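You operate a simulated robot arm through the tools that you are given. There is no shell and no other tool. Be economical: measure what you need, move in short steps, check, and stop when the job is done.

The job below is to be done with a simulated robot arm. You get a single attempt, and the scene is never put back.

TASK
Tidy up at the top of the soaking table. At the end: the beige rubber stopper from the top of the soaking table is on the top wiring shelf; the yellow plug from the top of the soaking table is on the top wiring shelf; the brown plug from the top of the soaking table is on the top wiring shelf; the white tag (marked "SPARE") from the top of the soaking table is on the top wiring shelf; whatever was shut is shut again. Leave all else as you found it, and nothing knocked over.

Only the result counts: the job must be done as asked and must still hold three seconds after the hand-in. Knocking over, shifting, dropping, spilling or breaking anything else fails it. Lids that push on must go on centred and level and be pressed home; caps that screw on are set level and turned clockwise until they are tight.

THE ROBOT
A 7-joint arm with a two-finger parallel gripper, fixed in place. Base frame: the origin is at the foot of the arm, x ahead of it, y to its left, z up. Lengths are in mm, angles in rad, forces in N, time in s.
With the tool pointing down near the work surface it reaches from about 240 to 680 mm from the base axis. Its first joint turns from -1.152 to 1.152 rad. Payload 2.4 kg.
The TCP is the grasp point between the finger pads, 30 mm short of the fingertips. In the tool frame z runs along the fingers and y along their closing line. Largest opening 94 mm; finger width 28, thickness 10; the body of the gripper, 50 by 96 mm, starts 55 mm behind the TCP.
Orientation is that of the tool frame in the base frame, as a unit quaternion [w, x, y, z]. With the fingers straight down and closing along the base's y, the tool's x points along the base's -x, its y along +y and its z along -z.

THE INTERFACE
- The arm moves only by the tool play_rows. Its arguments are lists of equal length, an entry for each row: "rotation": the turn, a rotation vector about the base's x, y, z in rad, a list of three; "xyz": the shift along the base's x, y, z in cm, a list of three; "gripper": the opening, from 0 (shut) to 1 (fully open). In form: {"rotation": [[wx, wy, wz], ...], "xyz": [[dx, dy, dz], ...], "gripper": [gripper, ...]}. A call has 1 to 10 rows; each row is the pose to reach, as a shift and turn from the pose commanded when the call began. Rows are played at 5 a second. More than 50 mm and 0.15 rad between two rows, or a gripper value outside its range, and nothing of the call is played. Where a pose cannot be reached the arm comes as near as it can. A force on the tool above 40 N (or 10 N above the force at the start of the call, whichever is more), or a blocked arm, ends the call early, and 0.2 s more pass. Each finger travels about 153 mm/s and halts on what it meets, pressing with about 28 N; the grip force reading is that of the motor and also rises with nothing between the fingers. The clock runs only during rows and for 0.2 s after the last one: add rows that repeat a pose to give the fingers time. The reply holds the time, the measured pose of the TCP, the force on the tool along the base axes, the opening and the grip force, in the units named above and with some noise, with the torque about the TCP (base axes, N m) and any sound that the robot's microphone picked up.
- Cameras (640 x 400 px; columns grow to the right, rows downward): "scene" is fixed at [45.2, 487.1, 1435.2]; the picture's right is [-0.62, -0.78, 0.00], its down [-0.51, 0.41, -0.75] and it looks along [0.59, -0.47, -0.66] (base axes); focal length 339 px, centre (320, 200). "wrist" rides on the gripper at [76, 14, -102] in the tool frame; the picture's right is [-0.18, 0.98, 0.00], its down [-0.75, -0.14, -0.64] and it looks along [-0.63, -0.12, 0.77] (tool axes); focal length 243 px, centre (320, 200). There is no depth. A picture from a camera that has moved, and an enlarged one, comes with that camera's place and axes in the base frame and with its lens.
- capture(camera): a new picture of that camera. It takes no simulated time.
- inspect(camera, box): a new picture of the part [left, top, right, bottom] of that camera's present view, enlarged. It takes no simulated time.
- hand_in(): hands the job in; it is judged then, once.

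Work in short steps. Places have to be worked out from the pictures, the camera data and where the tool is seen: move nearer, look again, correct. Check each grasp and each placing, and mend what went wrong. You have 120 turns and 84 pictures in all, those below and enlarged ones among them. Open the gripper and draw the arm clear of the work before you hand the job in, unless the task says otherwise; then end with one line.

The tools are called by a JSON object that holds its "method" and its "body". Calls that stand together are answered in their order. play_rows: Moves the arm, as the interface text tells. Its arguments: {"type":"object","properties":{"rotation":{"type":"array","items":{"type":"array","items":{"type":"number"}}},"xyz":{"type":"array","items":{"type":"array","items":{"type":"number"}}},"gripper":{"type":"array","items":{"type":"number"}}},"required":["rotation","xyz","gripper"]} The other tools are called the same way: capture (camera) takes a picture; inspect (camera, box) takes an enlarged picture of a part of a camera's view; hand_in () hands the job in.

At the start:

```text
t: 0.0
position: [454.5, 83.3, 1160.7]
tool_rot: [0.0, 0.0, 1.0, 0.0]
contact_force: [-0.3, 0.1, -0.1]
wrist_torque: [0.05, 0.01, 0.02]
gripper_width: 93.9
grasp_force: 0.1
```

scene: 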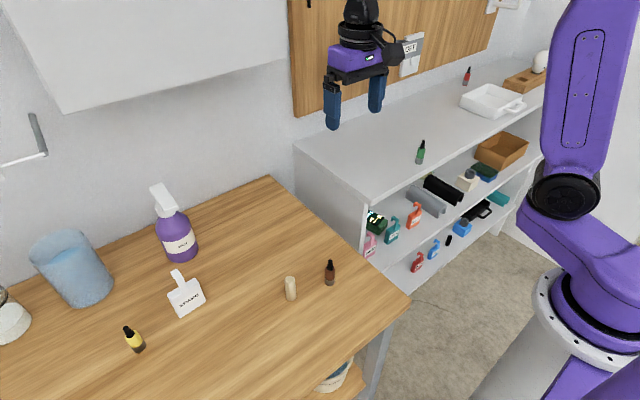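
wrist: 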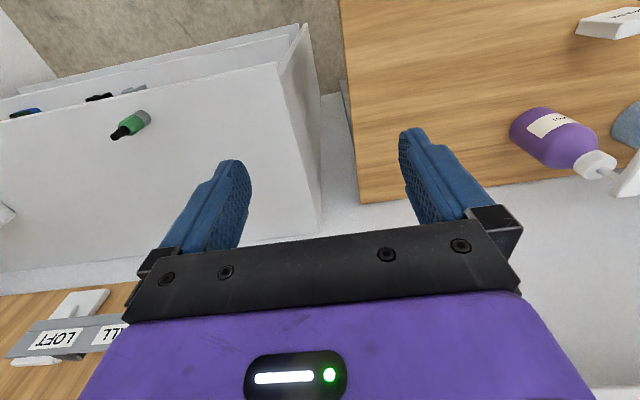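

I'll look closely at the scene before moving, starting with the shelves, the labels and the table.

{"method": "inspect", "body": {"camera": "scene", "box": [290, 0, 560, 170]}}

{"method": "inspect", "body": {"camera": "scene", "box": [340, 120, 560, 280]}}

{"method": "inspect", "body": {"camera": "scene", "box": [90, 170, 410, 400]}}

{"method": "inspect", "body": {"camera": "wrist", "box": [0, 260, 160, 400]}}

```text
2.35 times, centred on (425, 85) of scene
camera zoom: at [45.2, 487.1, 1435.2], right [-0.62, -0.78, 0.0], down [-0.51, 0.41, -0.75], along [0.59, -0.47, -0.66], focal length 797 px, centre (73, 471)
```

zoom: 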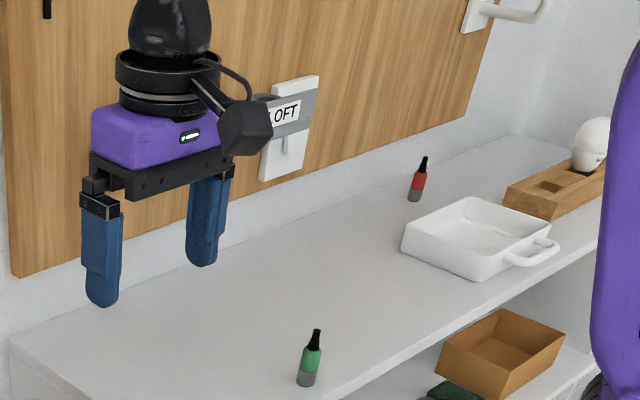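

```text
2.50 times, centred on (450, 200) of scene
camera zoom: at [45.2, 487.1, 1435.2], right [-0.62, -0.78, 0.0], down [-0.51, 0.41, -0.75], along [0.59, -0.47, -0.66], focal length 847 px, centre (-5, 200)
```

zoom: 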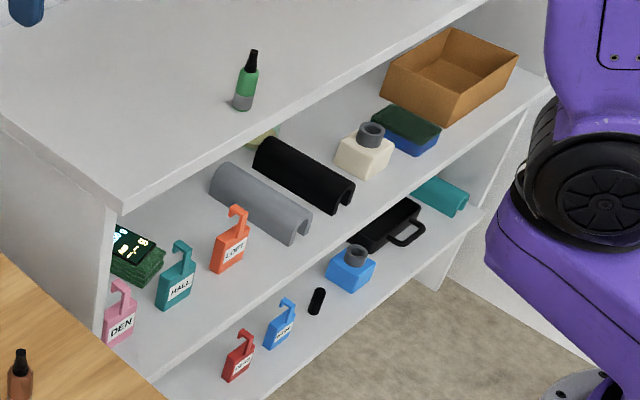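

```text
1.74 times, centred on (250, 285) of scene
camera zoom: at [45.2, 487.1, 1435.2], right [-0.62, -0.78, 0.0], down [-0.51, 0.41, -0.75], along [0.59, -0.47, -0.66], focal length 589 px, centre (442, 52)
```

zoom: 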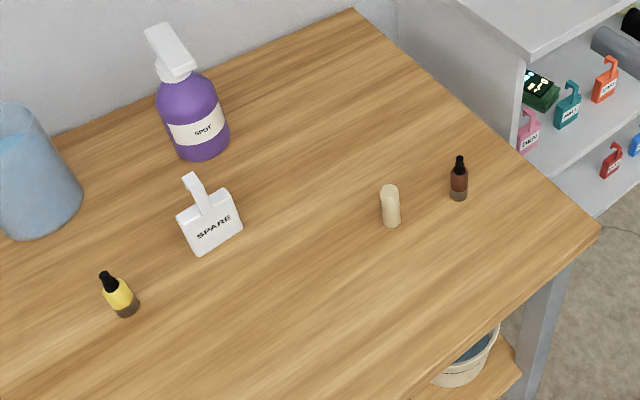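

```text
2.86 times, centred on (80, 330) of wrist
camera zoom: at [376.3, 95.7, 1262.9], right [0.18, 0.98, 0.0], down [0.75, -0.14, 0.64], along [0.63, -0.12, -0.77], focal length 693 px, centre (1006, -171)
```

zoom: 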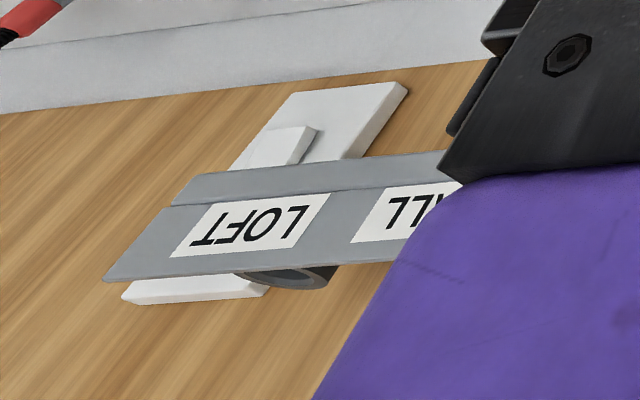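

From triangulation, the table top is at about z 800 and the white unit's top board at about z 870, with its front edge near x 465. I'll move the wrist camera in front of the white unit to read its layout and any labels.

{"method": "play_rows", "body": {"rotation": [[0, 0, 0], [0, 0, 0], [0, 0, 0], [0, 0, 0], [0, 0, 0], [0, 0, 0], [0, 0, 0], [0, 0, 0]], "xyz": [[-2, -3.5, -0.5], [-4, -7, -1], [-6, -10.5, -2], [-8, -14, -3], [-10, -17.5, -4], [-12, -21, -5], [-14, -24.5, -6], [-15, -28, -7]], "gripper": [1, 1, 1, 1, 1, 1, 1, 1]}}

{"method": "capture", "body": {"camera": "wrist"}}

{"method": "capture", "body": {"camera": "scene"}}

```text
t: 1.8
position: [302.1, -196.8, 1089.9]
tool_rot: [0.0, -0.001, 1.0, 0.0]
contact_force: [0.1, 0.1, 0.5]
wrist_torque: [0.05, 0.0, 0.02]
gripper_width: 93.9
grasp_force: 0.0
```

```text
77 pictures are left
camera wrist: at [226.6, -183.9, 1192.0], right [0.18, 0.98, 0.0], down [0.75, -0.14, 0.64], along [0.63, -0.12, -0.77], focal length 243 px, centre (320, 200)
```

wrist: 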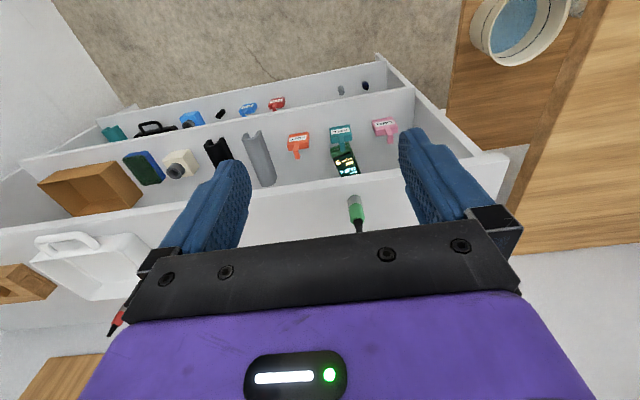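

```text
76 pictures are left
```

scene: 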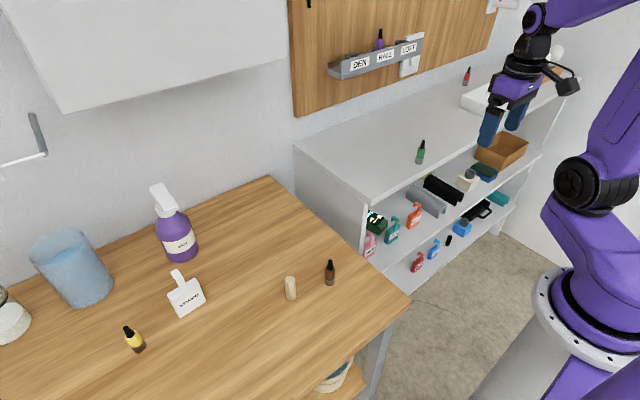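

The unit is a stepped three-tier shelf, so the top board, where the red and green plugs already stand, is the top wiring shelf. Next I'll move over the table to locate the four objects.

{"method": "play_rows", "body": {"rotation": [[0, 0, 0], [0, 0, 0], [0, 0, 0], [0, 0, 0], [0, 0, 0], [0, 0, 0], [0, 0, 0], [0, 0, 0], [0, 0, 0], [0, 0, 0]], "xyz": [[0, 4.5, 0], [0, 9, 0], [0, 13.5, 0], [0, 18, 0], [0, 22.5, 0], [0, 27, 0], [0, 31.5, -1], [0, 36, -2], [0, 40.5, -3], [0, 45, -4]], "gripper": [1, 1, 1, 1, 1, 1, 1, 1, 1, 1]}}

{"method": "capture", "body": {"camera": "wrist"}}

```text
t: 4.0
position: [301.2, 251.8, 1055.0]
tool_rot: [0.001, 0.0, 1.0, 0.0]
contact_force: [0.5, 0.5, 0.3]
wrist_torque: [-0.02, -0.04, -0.02]
gripper_width: 94.2
grasp_force: 0.0
```

```text
75 pictures are left
camera wrist: at [224.8, 266.2, 1156.3], right [0.18, 0.98, 0.0], down [0.75, -0.14, 0.64], along [0.63, -0.12, -0.77], focal length 243 px, centre (320, 200)
```

wrist: 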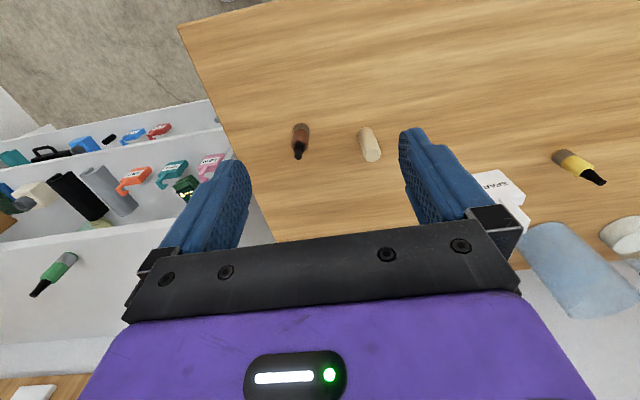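

Triangulating again puts the table top at about z 850 and the shelf board at about z 920. That gives brown at about (352, 217), the stopper at (372, 299), the tag at (498, 458) and yellow at (458, 564). I'll move above the brown plug and look.

{"method": "play_rows", "body": {"rotation": [[0, 0, 0], [0, 0, 0], [0, 0, 0], [0, 0, 0], [0, 0, 0]], "xyz": [[1.2, -1, -2], [2.4, -2, -4], [3.6, -3, -6], [4.8, -3.6, -8], [4.8, -3.6, -8]], "gripper": [1, 1, 1, 1, 1]}}

{"method": "capture", "body": {"camera": "wrist"}}

{"method": "capture", "body": {"camera": "scene"}}

```text
t: 5.2
position: [349.4, 218.2, 973.3]
tool_rot: [0.0, 0.0, 1.0, -0.001]
contact_force: [-0.3, 0.7, 0.7]
wrist_torque: [0.0, 0.0, 0.0]
gripper_width: 94.0
grasp_force: 0.0
```

```text
74 pictures are left
camera wrist: at [274.0, 230.7, 1075.1], right [0.18, 0.98, 0.0], down [0.75, -0.14, 0.64], along [0.63, -0.12, -0.77], focal length 243 px, centre (320, 200)
```

wrist: 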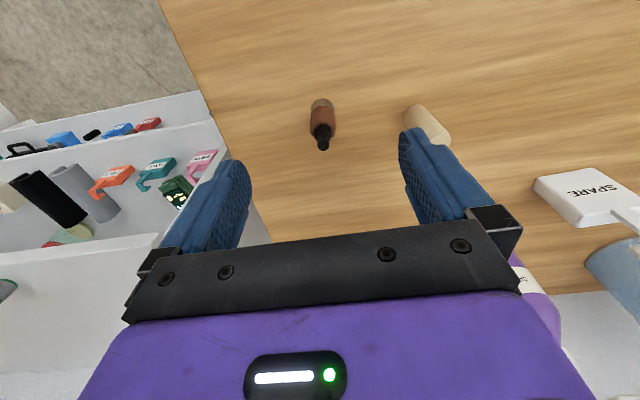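

```text
73 pictures are left
```

scene: 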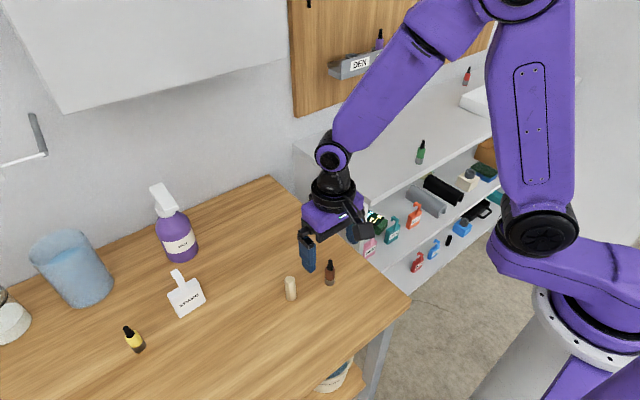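

The brown plug stands almost exactly under the TCP at about (350, 217), roughly 75 mm tall. I'll lower to z 890.

{"method": "play_rows", "body": {"rotation": [[0, 0, 0], [0, 0, 0], [0, 0, 0], [0, 0, 0], [0, 0, 0]], "xyz": [[0, 0, -2], [0, 0, -4], [0, 0, -6], [0, 0, -8], [0, 0, -8]], "gripper": [1, 1, 1, 1, 1]}}

{"method": "capture", "body": {"camera": "wrist"}}

{"method": "inspect", "body": {"camera": "scene", "box": [260, 210, 400, 310]}}

```text
t: 6.4
position: [350.4, 218.6, 890.6]
tool_rot: [0.0, 0.0, 1.0, 0.001]
contact_force: [0.2, -0.1, 0.7]
wrist_torque: [-0.02, 0.0, 0.0]
gripper_width: 94.0
grasp_force: 0.1
```

```text
72 pictures are left
camera wrist: at [274.0, 230.8, 992.6], right [0.18, 0.98, 0.0], down [0.75, -0.14, 0.64], along [0.63, -0.12, -0.77], focal length 243 px, centre (320, 200)
```

wrist: 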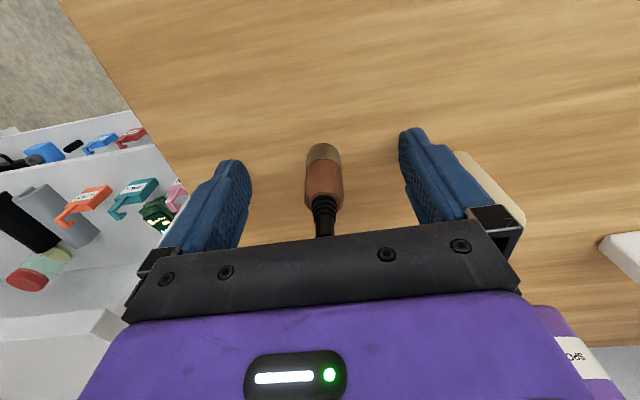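

```text
4.00 times, centred on (330, 260) of scene
camera zoom: at [45.2, 487.1, 1435.2], right [-0.62, -0.78, 0.0], down [-0.51, 0.41, -0.75], along [0.59, -0.47, -0.66], focal length 1356 px, centre (280, -40)
```

zoom: 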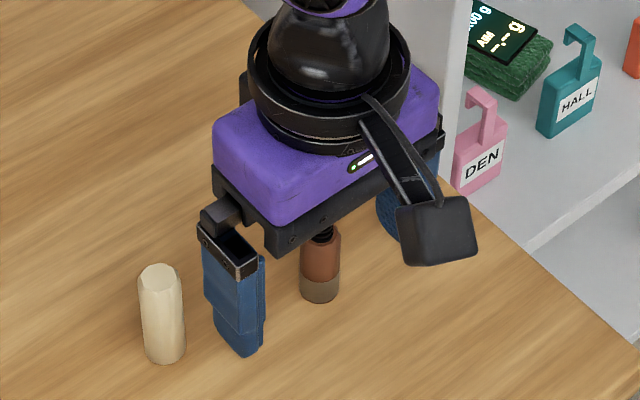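

The plug is centred between the fingers. I'll close on it.

{"method": "play_rows", "body": {"rotation": [[0, 0, 0], [0, 0, 0], [0, 0, 0], [0, 0, 0]], "xyz": [[0, 0, 0], [0, 0, 0], [0, 0, 0], [0, 0, 0]], "gripper": [0.5, 0.15, 0.05, 0.05]}}

{"method": "play_rows", "body": {"rotation": [[0, 0, 0], [0, 0, 0], [0, 0, 0], [0, 0, 0], [0, 0, 0], [0, 0, 0]], "xyz": [[0, 0, 1], [0, 0, 3], [0, 0, 6], [0, 0, 10], [0, 0, 14], [0, 0, 16]], "gripper": [0.05, 0.05, 0.05, 0.05, 0.05, 0.05]}}

{"method": "capture", "body": {"camera": "wrist"}}

```text
t: 7.4
position: [350.8, 217.8, 891.5]
tool_rot: [0.0, 0.0, 1.0, -0.001]
contact_force: [-0.6, -0.4, 0.3]
wrist_torque: [-0.02, 0.02, 0.02]
gripper_width: 18.4
grasp_force: 27.9
```

```text
t: 8.8
position: [351.2, 216.3, 1051.8]
tool_rot: [0.0, 0.0, 1.0, 0.0]
contact_force: [-0.6, -0.1, 0.0]
wrist_torque: [0.0, 0.01, -0.02]
gripper_width: 18.4
grasp_force: 28.3
```

```text
70 pictures are left
camera wrist: at [274.1, 229.9, 1152.6], right [0.18, 0.98, 0.0], down [0.75, -0.14, 0.64], along [0.63, -0.12, -0.77], focal length 243 px, centre (320, 200)
```

wrist: 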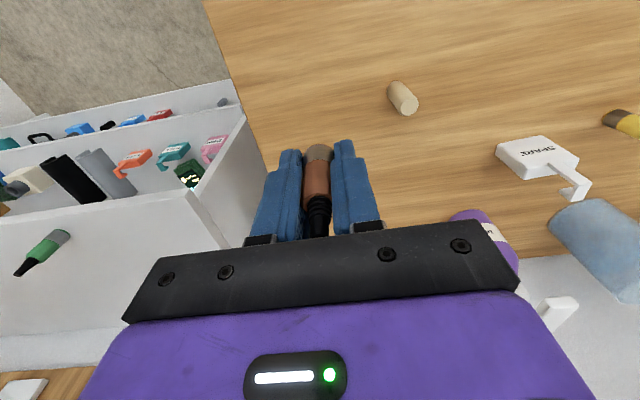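

The brown plug is held upright (18.4 mm grip). I'll carry it high over to the shelf, towards (520, -110).

{"method": "play_rows", "body": {"rotation": [[0, 0, 0], [0, 0, 0], [0, 0, 0], [0, 0, 0], [0, 0, 0], [0, 0, 0], [0, 0, 0], [0, 0, 0], [0, 0, 0], [0, 0, 0]], "xyz": [[2, -3.7, 0], [4, -7.4, 0], [6, -11.1, 0], [8, -14.8, 0], [10, -18.5, 0], [12, -22.2, 0], [14, -25.9, 0], [16, -29.6, 0], [17, -32.7, 0], [17, -32.7, 0]], "gripper": [0.05, 0.05, 0.05, 0.05, 0.05, 0.05, 0.05, 0.05, 0.05, 0.05]}}

{"method": "capture", "body": {"camera": "scene"}}

{"method": "capture", "body": {"camera": "wrist"}}

```text
t: 11.0
position: [523.0, -110.8, 1051.2]
tool_rot: [0.0, 0.0, 1.0, 0.0]
contact_force: [0.3, 0.7, -1.0]
wrist_torque: [0.0, 0.01, -0.01]
gripper_width: 18.5
grasp_force: 28.2
```

```text
69 pictures are left
```

scene: 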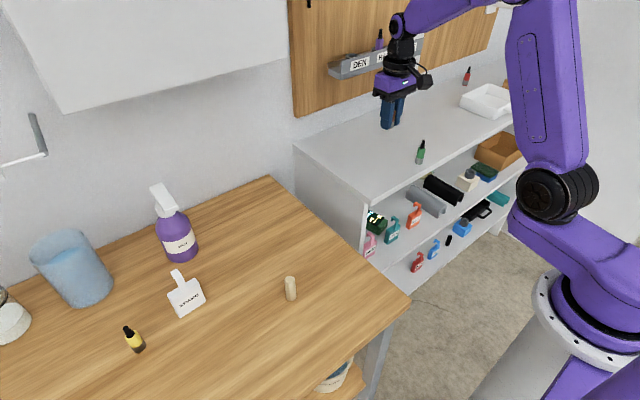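

```text
68 pictures are left
camera wrist: at [446.3, -98.0, 1152.4], right [0.18, 0.98, 0.0], down [0.75, -0.14, 0.64], along [0.63, -0.12, -0.77], focal length 243 px, centre (320, 200)
```

wrist: 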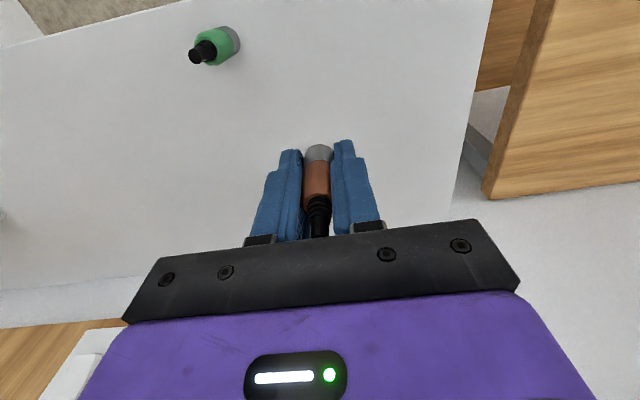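

The target area is clear of the green plug. I'll descend, then creep down to find contact.

{"method": "play_rows", "body": {"rotation": [[0, 0, 0], [0, 0, 0], [0, 0, 0], [0, 0, 0]], "xyz": [[0, 0, -2.5], [0, 0, -5], [0, 0, -7], [0, 0, -7]], "gripper": [0.05, 0.05, 0.05, 0.05]}}

{"method": "inspect", "body": {"camera": "scene", "box": [340, 90, 460, 170]}}

```text
t: 12.0
position: [520.1, -109.8, 984.1]
tool_rot: [0.0, 0.001, 1.0, 0.0]
contact_force: [-0.3, -0.2, 0.0]
wrist_torque: [0.01, -0.02, 0.02]
gripper_width: 18.7
grasp_force: 27.7
```

```text
5.00 times, centred on (400, 130) of scene
camera zoom: at [45.2, 487.1, 1435.2], right [-0.62, -0.78, 0.0], down [-0.51, 0.41, -0.75], along [0.59, -0.47, -0.66], focal length 1694 px, centre (-80, 550)
```

zoom: 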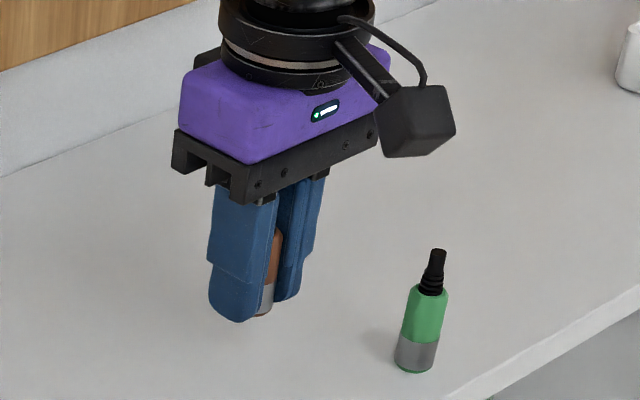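

{"method": "play_rows", "body": {"rotation": [[0, 0, 0], [0, 0, 0], [0, 0, 0], [0, 0, 0], [0, 0, 0]], "xyz": [[0, 0, -0.4], [0, 0, -0.8], [0, 0, -1.2], [0, 0, -1.5], [0, 0, -1.5]], "gripper": [0.05, 0.05, 0.05, 0.05, 0.05]}}

```text
t: 13.2
position: [522.1, -108.8, 965.5]
tool_rot: [0.0, 0.0, 1.0, 0.0]
contact_force: [0.2, 0.7, -0.4]
wrist_torque: [0.0, -0.01, 0.01]
gripper_width: 18.9
grasp_force: 28.1
```

There's no contact at z 965.5, so I'll creep further down.

{"method": "play_rows", "body": {"rotation": [[0, 0, 0], [0, 0, 0], [0, 0, 0]], "xyz": [[0, 0, -0.2], [0, 0, -0.4], [0, 0, -0.4]], "gripper": [0.05, 0.05, 0.05]}}

{"method": "play_rows", "body": {"rotation": [[0, 0, 0], [0, 0, 0], [0, 0, 0]], "xyz": [[0, 0, -0.15], [0, 0, -0.3], [0, 0, -0.3]], "gripper": [0.05, 0.05, 0.05]}}

{"method": "inspect", "body": {"camera": "scene", "box": [340, 90, 460, 170]}}

```text
t: 14.0
position: [521.1, -110.7, 962.0]
tool_rot: [0.0, 0.0, 1.0, 0.0]
contact_force: [-0.3, 0.1, 0.1]
wrist_torque: [-0.01, -0.01, 0.01]
gripper_width: 18.5
grasp_force: 27.9
```

```text
t: 14.8
position: [521.5, -109.7, 958.2]
tool_rot: [0.0, 0.0, 1.0, 0.0]
contact_force: [0.3, -0.4, 0.1]
wrist_torque: [0.04, 0.02, -0.01]
gripper_width: 18.6
grasp_force: 28.0
```

```text
5.00 times, centred on (400, 130) of scene
camera zoom: at [45.2, 487.1, 1435.2], right [-0.62, -0.78, 0.0], down [-0.51, 0.41, -0.75], along [0.59, -0.47, -0.66], focal length 1694 px, centre (-80, 550)
```

zoom: 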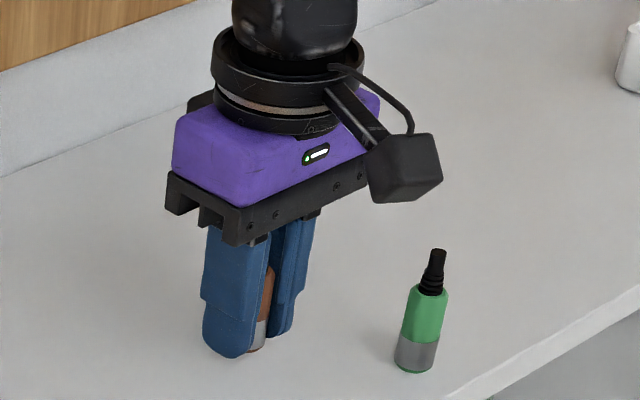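

{"method": "play_rows", "body": {"rotation": [[0, 0, 0], [0, 0, 0], [0, 0, 0]], "xyz": [[0, 0, -0.15], [0, 0, -0.3], [0, 0, -0.3]], "gripper": [0.05, 0.05, 0.05]}}

{"method": "play_rows", "body": {"rotation": [[0, 0, 0], [0, 0, 0], [0, 0, 0]], "xyz": [[0, 0, -0.1], [0, 0, -0.2], [0, 0, -0.2]], "gripper": [0.05, 0.05, 0.05]}}

```text
t: 15.6
position: [521.0, -109.8, 955.3]
tool_rot: [0.0, 0.0, 1.0, 0.0]
contact_force: [0.7, -0.1, -0.5]
wrist_torque: [-0.02, -0.02, -0.02]
gripper_width: 18.4
grasp_force: 28.0
```

```text
t: 16.4
position: [521.5, -110.7, 954.0]
tool_rot: [0.0, 0.0, 1.0, -0.001]
contact_force: [0.6, -0.5, 0.4]
wrist_torque: [-0.02, -0.05, -0.02]
gripper_width: 18.6
grasp_force: 27.8
```

{"method": "capture", "body": {"camera": "wrist"}}

{"method": "inspect", "body": {"camera": "scene", "box": [360, 110, 440, 170]}}

```text
65 pictures are left
camera wrist: at [444.3, -96.6, 1056.0], right [0.18, 0.98, 0.0], down [0.75, -0.14, 0.64], along [0.63, -0.12, -0.77], focal length 243 px, centre (320, 200)
```

wrist: 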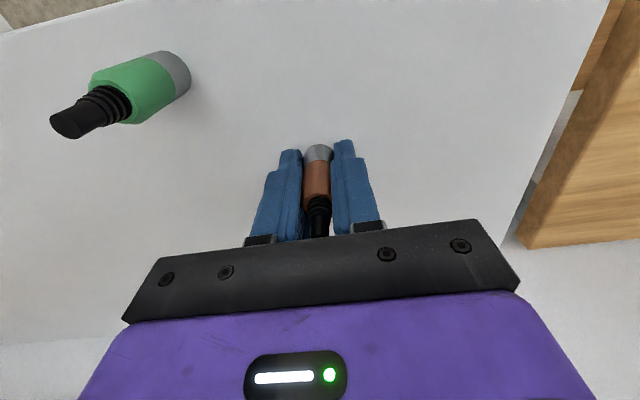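

```text
6.67 times, centred on (400, 140) of scene
camera zoom: at [45.2, 487.1, 1435.2], right [-0.62, -0.78, 0.0], down [-0.51, 0.41, -0.75], along [0.59, -0.47, -0.66], focal length 2259 px, centre (-213, 600)
```

zoom: 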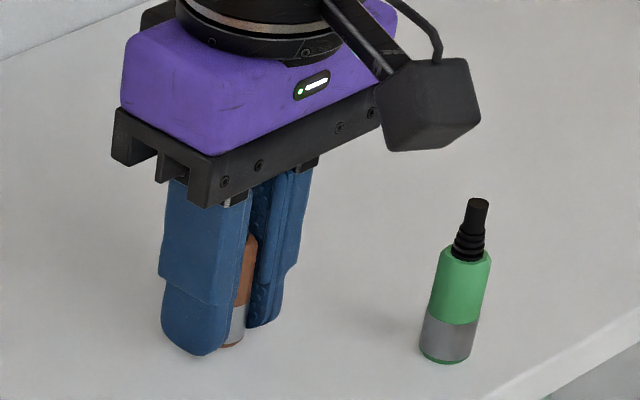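

{"method": "play_rows", "body": {"rotation": [[0, 0, 0], [0, 0, 0], [0, 0, 0]], "xyz": [[0, 0, -0.15], [0, 0, -0.3], [0, 0, -0.3]], "gripper": [0.05, 0.05, 0.05]}}

{"method": "play_rows", "body": {"rotation": [[0, 0, 0], [0, 0, 0], [0, 0, 0]], "xyz": [[0, 0, -0.15], [0, 0, -0.3], [0, 0, -0.3]], "gripper": [0.05, 0.05, 0.05]}}

```text
t: 17.2
position: [520.3, -109.4, 952.1]
tool_rot: [0.0, 0.0, 1.0, 0.0]
contact_force: [-0.8, -0.7, 0.9]
wrist_torque: [-0.02, 0.02, 0.0]
gripper_width: 18.7
grasp_force: 28.2
```

```text
t: 18.0
position: [520.4, -110.6, 949.5]
tool_rot: [0.002, 0.0, 1.0, -0.001]
contact_force: [-6.6, 0.4, 33.4]
wrist_torque: [0.2, 0.41, 0.0]
gripper_width: 18.9
grasp_force: 27.8
```

Contact: 33 N at z 949.5. I'll ease up 1.5 mm and release gently.

{"method": "play_rows", "body": {"rotation": [[0, 0, 0], [0, 0, 0], [0, 0, 0], [0, 0, 0], [0, 0, 0], [0, 0, 0]], "xyz": [[0, 0, 0.1], [0, 0, 0.15], [0, 0, 0.15], [0, 0, 0.15], [0, 0, 0.15], [0, 0, 0.15]], "gripper": [0.05, 0.05, 0.19, 0.25, 0.38, 0.38]}}

{"method": "play_rows", "body": {"rotation": [[0, 0, 0], [0, 0, 0], [0, 0, 0], [0, 0, 0], [0, 0, 0]], "xyz": [[0, 0, 1], [0, 0, 3], [0, 0, 6], [0, 0, 10], [0, 0, 12]], "gripper": [0.38, 0.38, 0.38, 0.38, 0.38]}}

{"method": "capture", "body": {"camera": "wrist"}}

```text
t: 19.4
position: [520.6, -113.8, 950.1]
tool_rot: [0.0, 0.0, 1.0, -0.001]
contact_force: [4.7, -19.1, 22.1]
wrist_torque: [-0.2, 0.13, 0.18]
gripper_width: 25.2
grasp_force: 0.1
```

```text
t: 20.6
position: [522.3, -111.4, 1070.4]
tool_rot: [-0.001, -0.001, 1.0, 0.0]
contact_force: [0.0, 0.4, 0.4]
wrist_torque: [0.02, -0.05, 0.02]
gripper_width: 35.8
grasp_force: 0.1
```

```text
63 pictures are left
camera wrist: at [445.2, -98.1, 1171.7], right [0.18, 0.98, 0.0], down [0.75, -0.14, 0.64], along [0.63, -0.12, -0.77], focal length 243 px, centre (320, 200)
```

wrist: 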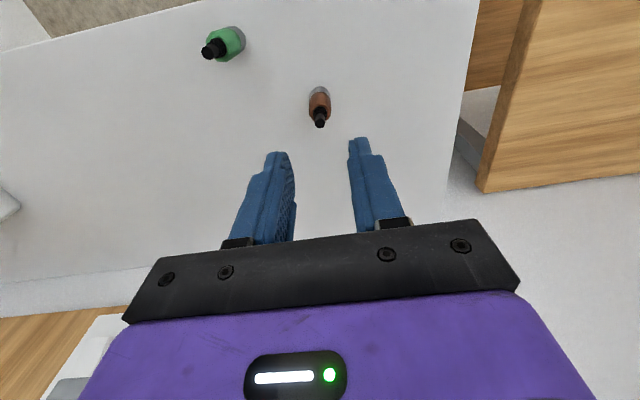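

Brown is standing on the shelf. The fingertips touched the board at about z 920, so the plug was held almost flush and the table must be at about z 858–860. Next I'll go to the stopper at about (368, 300).

{"method": "play_rows", "body": {"rotation": [[0, 0, 0], [0, 0, 0], [0, 0, 0], [0, 0, 0], [0, 0, 0], [0, 0, 0], [0, 0, 0], [0, 0, 0], [0, 0, 0], [0, 0, 0]], "xyz": [[-1.5, 4.1, 0], [-3.1, 8.2, 0], [-4.6, 12.3, 0], [-6.2, 16.4, 0], [-7.7, 20.5, 0], [-9.2, 24.6, 0], [-10.8, 28.7, 0], [-12.3, 32.8, -1], [-13.8, 36.9, -2.5], [-15.4, 41, -4]], "gripper": [0.38, 0.38, 0.5, 0.6, 0.7, 0.7, 0.7, 0.7, 0.7, 0.7]}}

{"method": "play_rows", "body": {"rotation": [[0, 0, 0], [0, 0, 0], [0, 0, 0]], "xyz": [[0, 0, -2.5], [0, 0, -5], [0, 0, -5]], "gripper": [0.7, 0.7, 0.7]}}

{"method": "capture", "body": {"camera": "wrist"}}

```text
t: 22.8
position: [365.6, 300.0, 1029.6]
tool_rot: [0.0, 0.001, 1.0, 0.001]
contact_force: [-0.9, 0.9, 0.7]
wrist_torque: [-0.01, 0.03, -0.01]
gripper_width: 65.9
grasp_force: 0.1
```

```text
t: 23.6
position: [366.5, 298.2, 978.0]
tool_rot: [0.0, 0.0, 1.0, 0.0]
contact_force: [0.8, 0.4, 0.4]
wrist_torque: [0.04, 0.01, 0.0]
gripper_width: 65.7
grasp_force: 0.1
```

```text
62 pictures are left
camera wrist: at [290.3, 310.8, 1080.3], right [0.18, 0.98, 0.0], down [0.75, -0.14, 0.64], along [0.63, -0.12, -0.77], focal length 243 px, centre (320, 200)
```

wrist: 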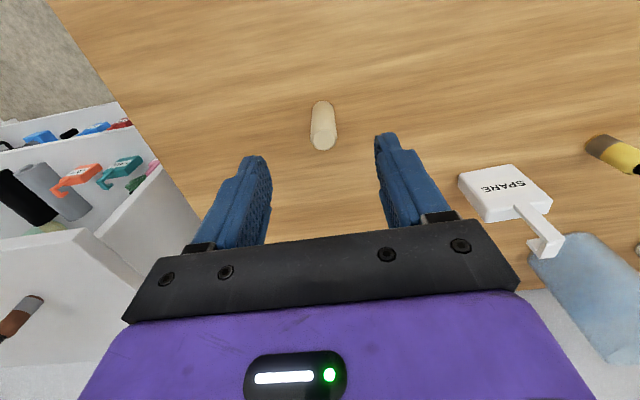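

The stopper is centred at about (366, 298). I'll descend and close.

{"method": "play_rows", "body": {"rotation": [[0, 0, 0], [0, 0, 0], [0, 0, 0], [0, 0, 0], [0, 0, 0]], "xyz": [[0, 0, -2.5], [0, 0, -5], [0, 0, -7], [0, 0, -8.2], [0, 0, -8.2]], "gripper": [0.7, 0.7, 0.7, 0.7, 0.7]}}

{"method": "play_rows", "body": {"rotation": [[0, 0, 0], [0, 0, 0], [0, 0, 0], [0, 0, 0]], "xyz": [[0, 0, 0], [0, 0, 0], [0, 0, 0], [0, 0, 0]], "gripper": [0.4, 0.15, 0.05, 0.05]}}

{"method": "play_rows", "body": {"rotation": [[0, 0, 0], [0, 0, 0], [0, 0, 0], [0, 0, 0], [0, 0, 0], [0, 0, 0]], "xyz": [[0, 0, 1], [0, 0, 3], [0, 0, 6], [0, 0, 10], [0, 0, 14], [0, 0, 16]], "gripper": [0.05, 0.05, 0.05, 0.05, 0.05, 0.05]}}

{"method": "capture", "body": {"camera": "wrist"}}

```text
t: 24.8
position: [368.3, 299.3, 897.5]
tool_rot: [0.0, 0.0, 1.0, 0.0]
contact_force: [-0.3, -0.6, 0.8]
wrist_torque: [0.04, 0.0, 0.01]
gripper_width: 65.7
grasp_force: 0.1
```

```text
t: 25.8
position: [367.8, 298.5, 897.8]
tool_rot: [0.0, 0.0, 1.0, 0.0]
contact_force: [-0.2, -0.3, -0.7]
wrist_torque: [0.01, -0.02, -0.03]
gripper_width: 18.6
grasp_force: 27.7
```

```text
t: 27.2
position: [367.4, 299.5, 1056.8]
tool_rot: [0.0, -0.001, 1.0, 0.0]
contact_force: [1.2, -0.5, -0.1]
wrist_torque: [0.01, 0.02, 0.0]
gripper_width: 18.4
grasp_force: 27.8
```

```text
61 pictures are left
camera wrist: at [290.8, 312.1, 1157.4], right [0.18, 0.98, 0.0], down [0.75, -0.14, 0.64], along [0.63, -0.12, -0.77], focal length 243 px, centre (320, 200)
```

wrist: 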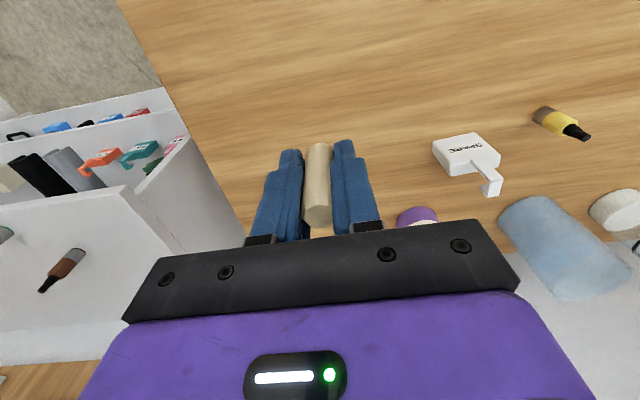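

The stopper is held. I'll carry it to (520, -50) over the shelf.

{"method": "play_rows", "body": {"rotation": [[0, 0, 0], [0, 0, 0], [0, 0, 0], [0, 0, 0], [0, 0, 0], [0, 0, 0], [0, 0, 0], [0, 0, 0], [0, 0, 0], [0, 0, 0]], "xyz": [[1.7, -4, 0], [3.4, -8, 0], [5.1, -12, 0], [6.8, -16, 0], [8.5, -20, 0], [10.2, -24, 0], [11.9, -28, 0], [13.6, -32, 0], [15.3, -35, 0], [15.3, -35, 0]], "gripper": [0.05, 0.05, 0.05, 0.05, 0.05, 0.05, 0.05, 0.05, 0.05, 0.05]}}

{"method": "play_rows", "body": {"rotation": [[0, 0, 0], [0, 0, 0], [0, 0, 0], [0, 0, 0], [0, 0, 0]], "xyz": [[0, 0, -3], [0, 0, -6], [0, 0, -8], [0, 0, -9], [0, 0, -9]], "gripper": [0.05, 0.05, 0.05, 0.05, 0.05]}}

{"method": "capture", "body": {"camera": "wrist"}}

```text
t: 29.4
position: [520.4, -51.2, 1058.4]
tool_rot: [0.001, 0.0, 1.0, 0.0]
contact_force: [-0.8, -0.2, 0.2]
wrist_torque: [-0.01, -0.02, 0.02]
gripper_width: 18.6
grasp_force: 28.0
```

```text
t: 30.6
position: [520.8, -48.9, 966.9]
tool_rot: [0.0, 0.0, 1.0, 0.0]
contact_force: [0.2, -0.2, -0.3]
wrist_torque: [-0.01, -0.03, 0.02]
gripper_width: 18.3
grasp_force: 27.3
```

```text
60 pictures are left
camera wrist: at [443.7, -36.7, 1068.4], right [0.18, 0.98, 0.0], down [0.75, -0.14, 0.64], along [0.63, -0.12, -0.77], focal length 243 px, centre (320, 200)
```

wrist: 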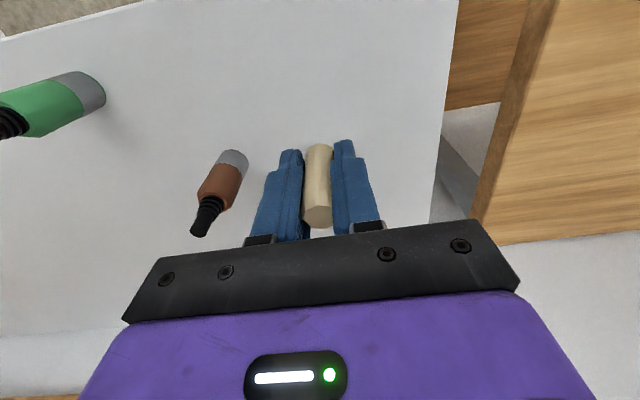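

Brown is clear of the hand. I'll creep down.

{"method": "play_rows", "body": {"rotation": [[0, 0, 0], [0, 0, 0], [0, 0, 0], [0, 0, 0]], "xyz": [[0, 0, -0.3], [0, 0, -0.6], [0, 0, -0.7], [0, 0, -0.7]], "gripper": [0.05, 0.05, 0.05, 0.05]}}

{"method": "play_rows", "body": {"rotation": [[0, 0, 0], [0, 0, 0], [0, 0, 0]], "xyz": [[0, 0, -0.1], [0, 0, -0.2], [0, 0, -0.2]], "gripper": [0.05, 0.05, 0.05]}}

```text
t: 31.6
position: [518.7, -50.4, 960.0]
tool_rot: [0.0, 0.001, 1.0, 0.001]
contact_force: [0.4, 0.0, -0.1]
wrist_torque: [0.0, 0.02, -0.01]
gripper_width: 18.5
grasp_force: 28.3
```

```text
t: 32.4
position: [519.7, -50.7, 959.5]
tool_rot: [0.0, 0.0, 1.0, 0.0]
contact_force: [-0.8, 0.4, -0.6]
wrist_torque: [0.02, 0.01, 0.0]
gripper_width: 18.6
grasp_force: 28.0
```

{"method": "play_rows", "body": {"rotation": [[0, 0, 0], [0, 0, 0], [0, 0, 0]], "xyz": [[0, 0, -0.1], [0, 0, -0.2], [0, 0, -0.2]], "gripper": [0.05, 0.05, 0.05]}}

{"method": "play_rows", "body": {"rotation": [[0, 0, 0], [0, 0, 0], [0, 0, 0]], "xyz": [[0, 0, -0.1], [0, 0, -0.15], [0, 0, -0.15]], "gripper": [0.05, 0.05, 0.05]}}

```text
t: 33.2
position: [520.8, -51.3, 957.4]
tool_rot: [0.001, -0.001, 1.0, -0.001]
contact_force: [-3.9, 1.5, 16.5]
wrist_torque: [0.09, 0.11, -0.01]
gripper_width: 18.6
grasp_force: 27.8
```

```text
t: 33.8
position: [520.8, -50.4, 958.3]
tool_rot: [0.001, 0.0, 1.0, 0.0]
contact_force: [-5.5, -0.3, 11.4]
wrist_torque: [0.04, 0.24, 0.0]
gripper_width: 18.5
grasp_force: 28.7
stopped in row 2: the force on the tool passed its limit at 42 N (the readings are from after the stop); the commanded pose is now the measured one
```

Contact at z 957.5, 60 mm above its grasp height, which matches brown. I'll ease up 1 mm and release.

{"method": "play_rows", "body": {"rotation": [[0, 0, 0], [0, 0, 0], [0, 0, 0], [0, 0, 0], [0, 0, 0], [0, 0, 0], [0, 0, 0]], "xyz": [[0, 0, 0.05], [0, 0, 0.05], [0, 0, 0.05], [0, 0, 0.05], [0, 0, 0.05], [0, 0, 0.05], [0, 0, 0.05]], "gripper": [0.05, 0.05, 0.19, 0.25, 0.38, 0.38, 0.38]}}

{"method": "play_rows", "body": {"rotation": [[0, 0, 0], [0, 0, 0], [0, 0, 0], [0, 0, 0], [0, 0, 0]], "xyz": [[0, 0, 1], [0, 0, 3], [0, 0, 6], [0, 0, 10], [0, 0, 12]], "gripper": [0.38, 0.38, 0.38, 0.38, 0.38]}}

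{"method": "capture", "body": {"camera": "wrist"}}

```text
t: 35.4
position: [520.6, -51.0, 957.3]
tool_rot: [0.002, 0.0, 1.0, 0.0]
contact_force: [0.6, -0.4, 0.0]
wrist_torque: [0.0, 0.0, 0.0]
gripper_width: 35.7
grasp_force: 0.1
```

```text
t: 36.6
position: [520.0, -51.1, 1078.9]
tool_rot: [0.001, 0.0, 1.0, 0.0]
contact_force: [1.0, -0.1, -1.2]
wrist_torque: [0.01, 0.01, 0.0]
gripper_width: 35.9
grasp_force: 0.2
```

```text
59 pictures are left
camera wrist: at [444.3, -37.5, 1179.6], right [0.18, 0.98, 0.0], down [0.75, -0.14, 0.64], along [0.63, -0.12, -0.77], focal length 243 px, centre (320, 200)
```

wrist: 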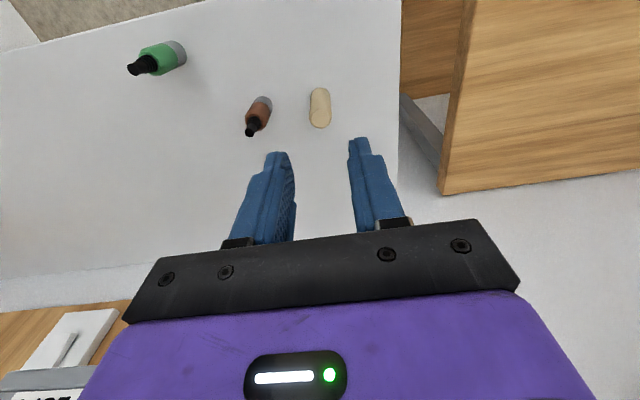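

All is well there. The yellow plug is at about (452, 562), a radius of 721, so I need to yaw the hand and possibly tilt it outwards. I'll swing over in stages with a yaw.

{"method": "play_rows", "body": {"rotation": [[0, 0, 0.0894], [0, 0, 0.1788], [0, 0, 0.2682], [0, 0, 0.3576], [0, 0, 0.447], [0, 0, 0.5364], [0, 0, 0.6258], [0, 0, 0.7152], [0, 0, 0.8046], [0, 0, 0.894]], "xyz": [[-1.2, 4, 0], [-2.4, 8, 0], [-3.6, 12, 0], [-4.8, 16, 0], [-6, 20, 0], [-7.2, 24, 0], [-8.4, 28, 0], [-9.6, 32, 0], [-10.8, 36, 0], [-12, 40, 0]], "gripper": [0.5, 0.6, 0.7, 0.7, 0.7, 0.7, 0.7, 0.7, 0.7, 0.7]}}

{"method": "play_rows", "body": {"rotation": [[0, 0, 0], [0, 0, 0], [0, 0, 0], [0, 0, 0], [0, 0, 0]], "xyz": [[0, 4, -1], [0.5, 8, -2], [1, 12, -3], [1.5, 15, -4], [1.5, 15, -4]], "gripper": [0.7, 0.7, 0.7, 0.7, 0.7]}}

{"method": "capture", "body": {"camera": "wrist"}}

{"method": "capture", "body": {"camera": "scene"}}

```text
t: 38.8
position: [399.6, 350.6, 1076.1]
tool_rot: [0.002, -0.431, 0.902, 0.001]
contact_force: [0.4, 0.4, 0.6]
wrist_torque: [0.01, 0.02, -0.02]
gripper_width: 65.7
grasp_force: 0.0
```

```text
t: 40.0
position: [416.9, 500.2, 1037.0]
tool_rot: [0.001, -0.432, 0.902, 0.001]
contact_force: [0.4, 0.3, 0.6]
wrist_torque: [-0.01, -0.03, -0.02]
gripper_width: 66.0
grasp_force: 0.0
```

```text
58 pictures are left
camera wrist: at [357.6, 448.0, 1138.6], right [-0.65, 0.76, 0.0], down [0.58, 0.5, 0.64], along [0.49, 0.42, -0.76], focal length 243 px, centre (320, 200)
```

wrist: 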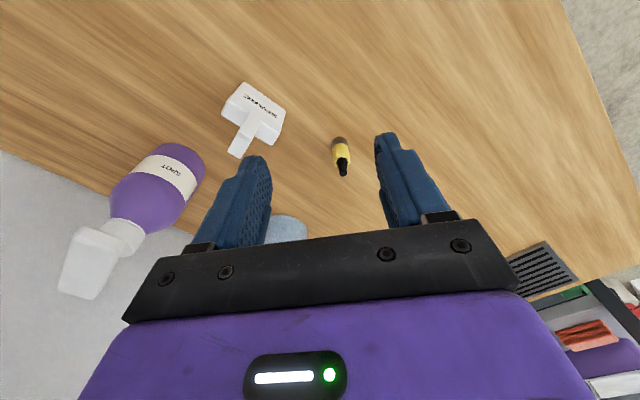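

```text
57 pictures are left
```

scene: 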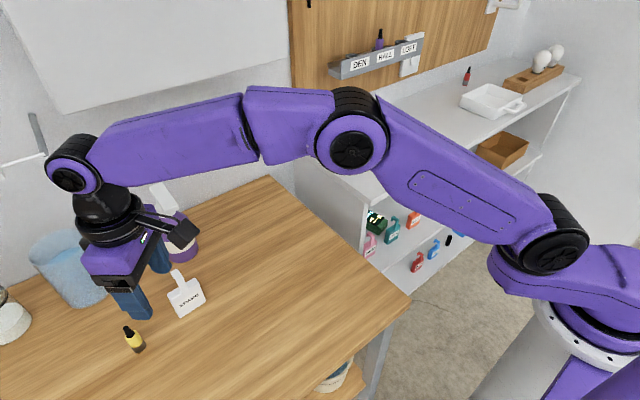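

The yellow plug re-measures at about (450, 559). I'll move above it with the tool vertical and check whether the arm can reach.

{"method": "play_rows", "body": {"rotation": [[0, 0, 0], [0, 0, 0], [0, 0, 0], [0, 0, 0]], "xyz": [[1, 2, -1], [2.2, 4, -2.5], [3.3, 5.9, -4], [3.3, 5.9, -4]], "gripper": [0.7, 0.7, 0.7, 0.7]}}

{"method": "capture", "body": {"camera": "wrist"}}

```text
t: 41.0
position: [433.3, 541.8, 996.0]
tool_rot: [0.001, -0.432, 0.902, 0.001]
contact_force: [-0.4, -0.1, 0.0]
wrist_torque: [0.0, -0.02, -0.03]
gripper_width: 65.9
grasp_force: 0.1
out of reach, approached as far as the arm can: row 2, 3, 4
```

```text
56 pictures are left
camera wrist: at [373.7, 487.8, 1096.2], right [-0.65, 0.76, 0.0], down [0.58, 0.5, 0.64], along [0.49, 0.42, -0.76], focal length 243 px, centre (320, 200)
```

wrist: 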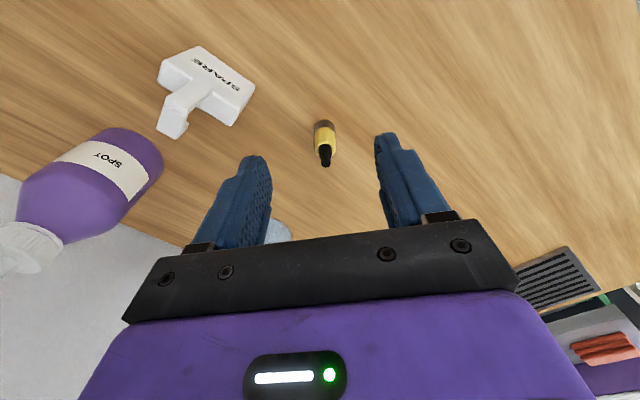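

Vertical reach stops about 25 mm short. I'll tilt the fingers 0.3 rad outwards (radially), keeping the closing line tangential, and see where that puts the TCP.

{"method": "play_rows", "body": {"rotation": [[0.078, -0.063, 0], [0.156, -0.125, 0], [0.234, -0.188, 0], [0.234, -0.188, 0]], "xyz": [[0, 0, 0], [0, 0, 0], [0, 0, 0], [0, 0, 0]], "gripper": [0.7, 0.7, 0.7, 0.7]}}

{"method": "capture", "body": {"camera": "wrist"}}

```text
t: 42.0
position: [432.8, 539.6, 995.6]
tool_rot: [0.136, -0.427, 0.891, 0.065]
contact_force: [-0.4, -0.1, 0.1]
wrist_torque: [0.01, 0.01, -0.01]
gripper_width: 66.1
grasp_force: 0.1
```

```text
55 pictures are left
camera wrist: at [356.3, 466.3, 1068.9], right [-0.66, 0.75, 0.06], down [0.44, 0.32, 0.84], along [0.61, 0.57, -0.54], focal length 243 px, centre (320, 200)
```

wrist: 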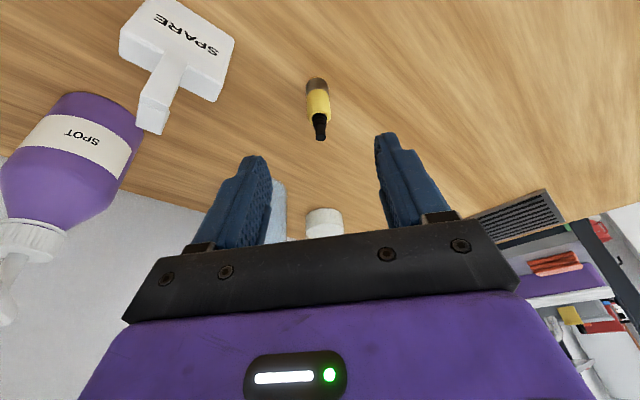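

The tilt was reached and the commanded pose is now the measured one. The plug axis is at about (448, 557); I'll move over it and down to z 940.

{"method": "play_rows", "body": {"rotation": [[0, 0, 0], [0, 0, 0], [0, 0, 0], [0, 0, 0]], "xyz": [[0.8, 0.9, 0], [1.5, 1.8, -2], [1.5, 1.8, -5], [1.5, 1.8, -5]], "gripper": [0.7, 0.7, 0.7, 0.7]}}

{"method": "capture", "body": {"camera": "wrist"}}

```text
t: 43.0
position: [447.4, 555.6, 945.1]
tool_rot: [0.137, -0.427, 0.892, 0.065]
contact_force: [-0.5, -0.4, -0.8]
wrist_torque: [0.01, 0.01, 0.02]
gripper_width: 65.8
grasp_force: 0.1
```

```text
54 pictures are left
camera wrist: at [372.0, 483.0, 1018.8], right [-0.66, 0.75, 0.05], down [0.44, 0.32, 0.84], along [0.61, 0.57, -0.54], focal length 243 px, centre (320, 200)
```

wrist: 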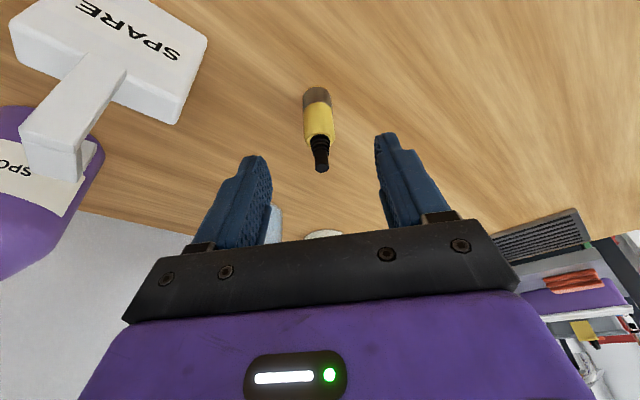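

Lateral alignment is good and the tag is well clear. I'll descend to z 898.

{"method": "play_rows", "body": {"rotation": [[0, 0, 0], [0, 0, 0], [0, 0, 0], [0, 0, 0]], "xyz": [[0, 0.1, -2], [0.1, 0.2, -4], [0.1, 0.2, -4.8], [0.1, 0.2, -4.8]], "gripper": [0.7, 0.7, 0.7, 0.7]}}

{"method": "capture", "body": {"camera": "wrist"}}

```text
t: 44.0
position: [450.0, 558.0, 897.8]
tool_rot: [0.136, -0.427, 0.891, 0.065]
contact_force: [0.4, 0.1, 0.4]
wrist_torque: [-0.02, 0.04, 0.0]
gripper_width: 65.9
grasp_force: 0.1
```

```text
53 pictures are left
camera wrist: at [373.3, 485.9, 971.5], right [-0.66, 0.75, 0.05], down [0.44, 0.32, 0.84], along [0.61, 0.57, -0.54], focal length 243 px, centre (320, 200)
```

wrist: 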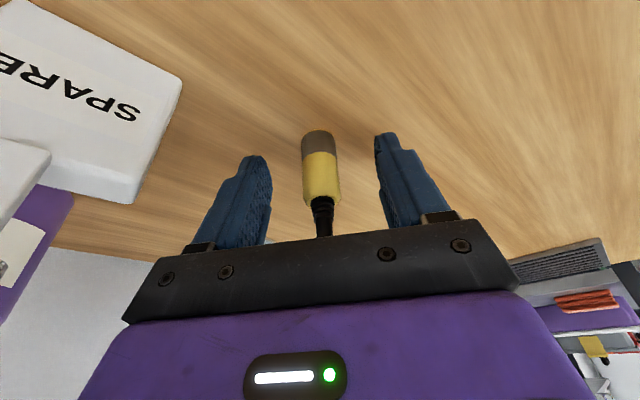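

It's aligned, so I'll close and lift.

{"method": "play_rows", "body": {"rotation": [[0, 0, 0], [0, 0, 0], [0, 0, 0], [0, 0, 0]], "xyz": [[0, 0, 0], [0, 0, 0], [0, 0, 0], [0, 0, 0]], "gripper": [0.4, 0.15, 0.05, 0.05]}}

{"method": "play_rows", "body": {"rotation": [[0, 0, 0], [0, 0, 0], [0, 0, 0], [0, 0, 0], [0, 0, 0], [0, 0, 0]], "xyz": [[0, 0, 1], [0, 0, 3], [-0.5, -0.8, 6], [-1.2, -2, 10], [-2.4, -3, 14], [-2.4, -3, 16]], "gripper": [0.05, 0.05, 0.05, 0.05, 0.05, 0.05]}}

{"method": "capture", "body": {"camera": "wrist"}}

```text
t: 45.0
position: [449.8, 558.1, 897.6]
tool_rot: [0.136, -0.427, 0.891, 0.064]
contact_force: [1.0, 0.1, 0.1]
wrist_torque: [-0.02, -0.02, 0.03]
gripper_width: 18.6
grasp_force: 28.1
```

```text
t: 46.4
position: [423.9, 527.5, 1056.8]
tool_rot: [0.135, -0.428, 0.891, 0.065]
contact_force: [0.4, -1.3, -0.5]
wrist_torque: [0.04, 0.0, -0.02]
gripper_width: 18.5
grasp_force: 28.1
```

```text
52 pictures are left
camera wrist: at [347.6, 455.2, 1131.1], right [-0.66, 0.75, 0.05], down [0.44, 0.32, 0.84], along [0.61, 0.57, -0.54], focal length 243 px, centre (320, 200)
```

wrist: 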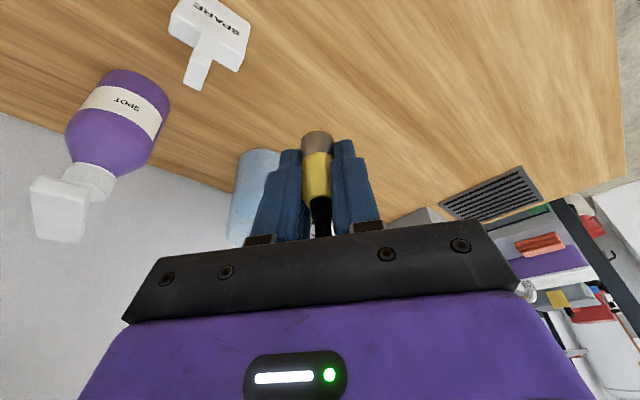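

Yellow is held. I'll rotate purely about the vertical, which keeps the plug upright, while carrying it to about (560, -3).

{"method": "play_rows", "body": {"rotation": [[0, 0, -0.0894], [0, 0, -0.1788], [0, 0, -0.2682], [0, 0, -0.3576], [0, 0, -0.447], [0, 0, -0.5364], [0, 0, -0.6258], [0, 0, -0.7152], [0, 0, -0.8046], [0, 0, -0.894]], "xyz": [[0.9, -4.5, 0], [1.8, -9, 0], [2.7, -13.5, 0], [3.6, -18, 0], [4.5, -22.5, 0], [5.4, -27, 0], [6.3, -31.5, 0], [7.2, -36, 0], [8.1, -40.5, 0], [9, -45, 0]], "gripper": [0.05, 0.05, 0.05, 0.05, 0.05, 0.05, 0.05, 0.05, 0.05, 0.05]}}

{"method": "play_rows", "body": {"rotation": [[0, 0, 0], [0, 0, 0], [0, 0, 0], [0, 0, 0]], "xyz": [[2, -4, 0], [4.6, -8, 0], [4.6, -8, -2], [4.6, -8, -2]], "gripper": [0.05, 0.05, 0.05, 0.05]}}

{"method": "capture", "body": {"camera": "wrist"}}

{"method": "inspect", "body": {"camera": "scene", "box": [280, 50, 460, 180]}}

```text
t: 48.6
position: [513.3, 79.4, 1060.0]
tool_rot: [0.15, 0.001, 0.989, -0.001]
contact_force: [0.5, 0.5, 0.4]
wrist_torque: [0.04, 0.03, 0.0]
gripper_width: 18.8
grasp_force: 28.0
```

```text
t: 49.6
position: [560.2, -0.1, 1038.5]
tool_rot: [0.152, 0.0, 0.988, 0.0]
contact_force: [0.5, 0.4, -0.1]
wrist_torque: [-0.01, -0.02, -0.01]
gripper_width: 18.5
grasp_force: 27.9
```

```text
51 pictures are left
camera wrist: at [456.3, 12.9, 1113.0], right [0.18, 0.98, 0.05], down [0.53, -0.14, 0.84], along [0.83, -0.12, -0.54], focal length 243 px, centre (320, 200)
```

wrist: 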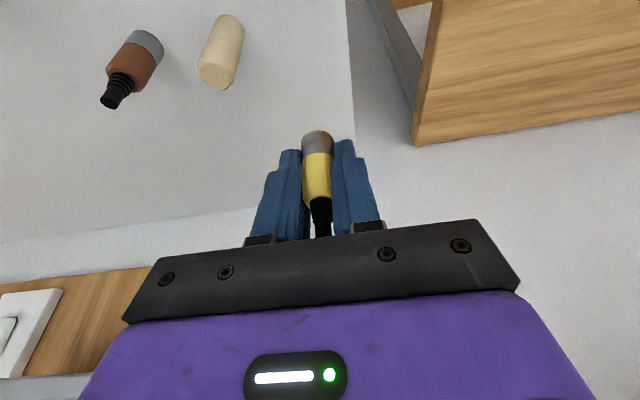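

```text
3.08 times, centred on (370, 115) of scene
camera zoom: at [45.3, 487.1, 1435.2], right [-0.62, -0.78, 0.0], down [-0.51, 0.41, -0.75], along [0.59, -0.47, -0.66], focal length 1043 px, centre (166, 462)
```

zoom: 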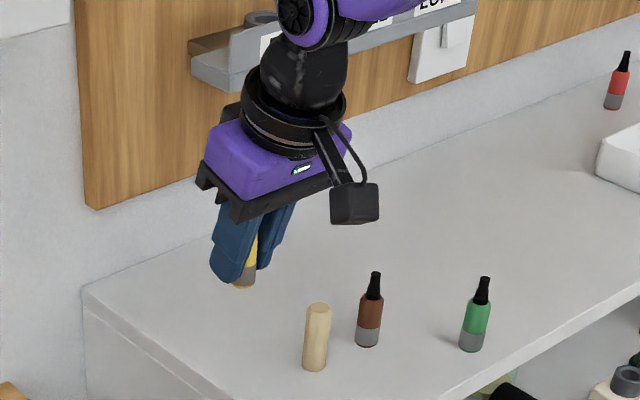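

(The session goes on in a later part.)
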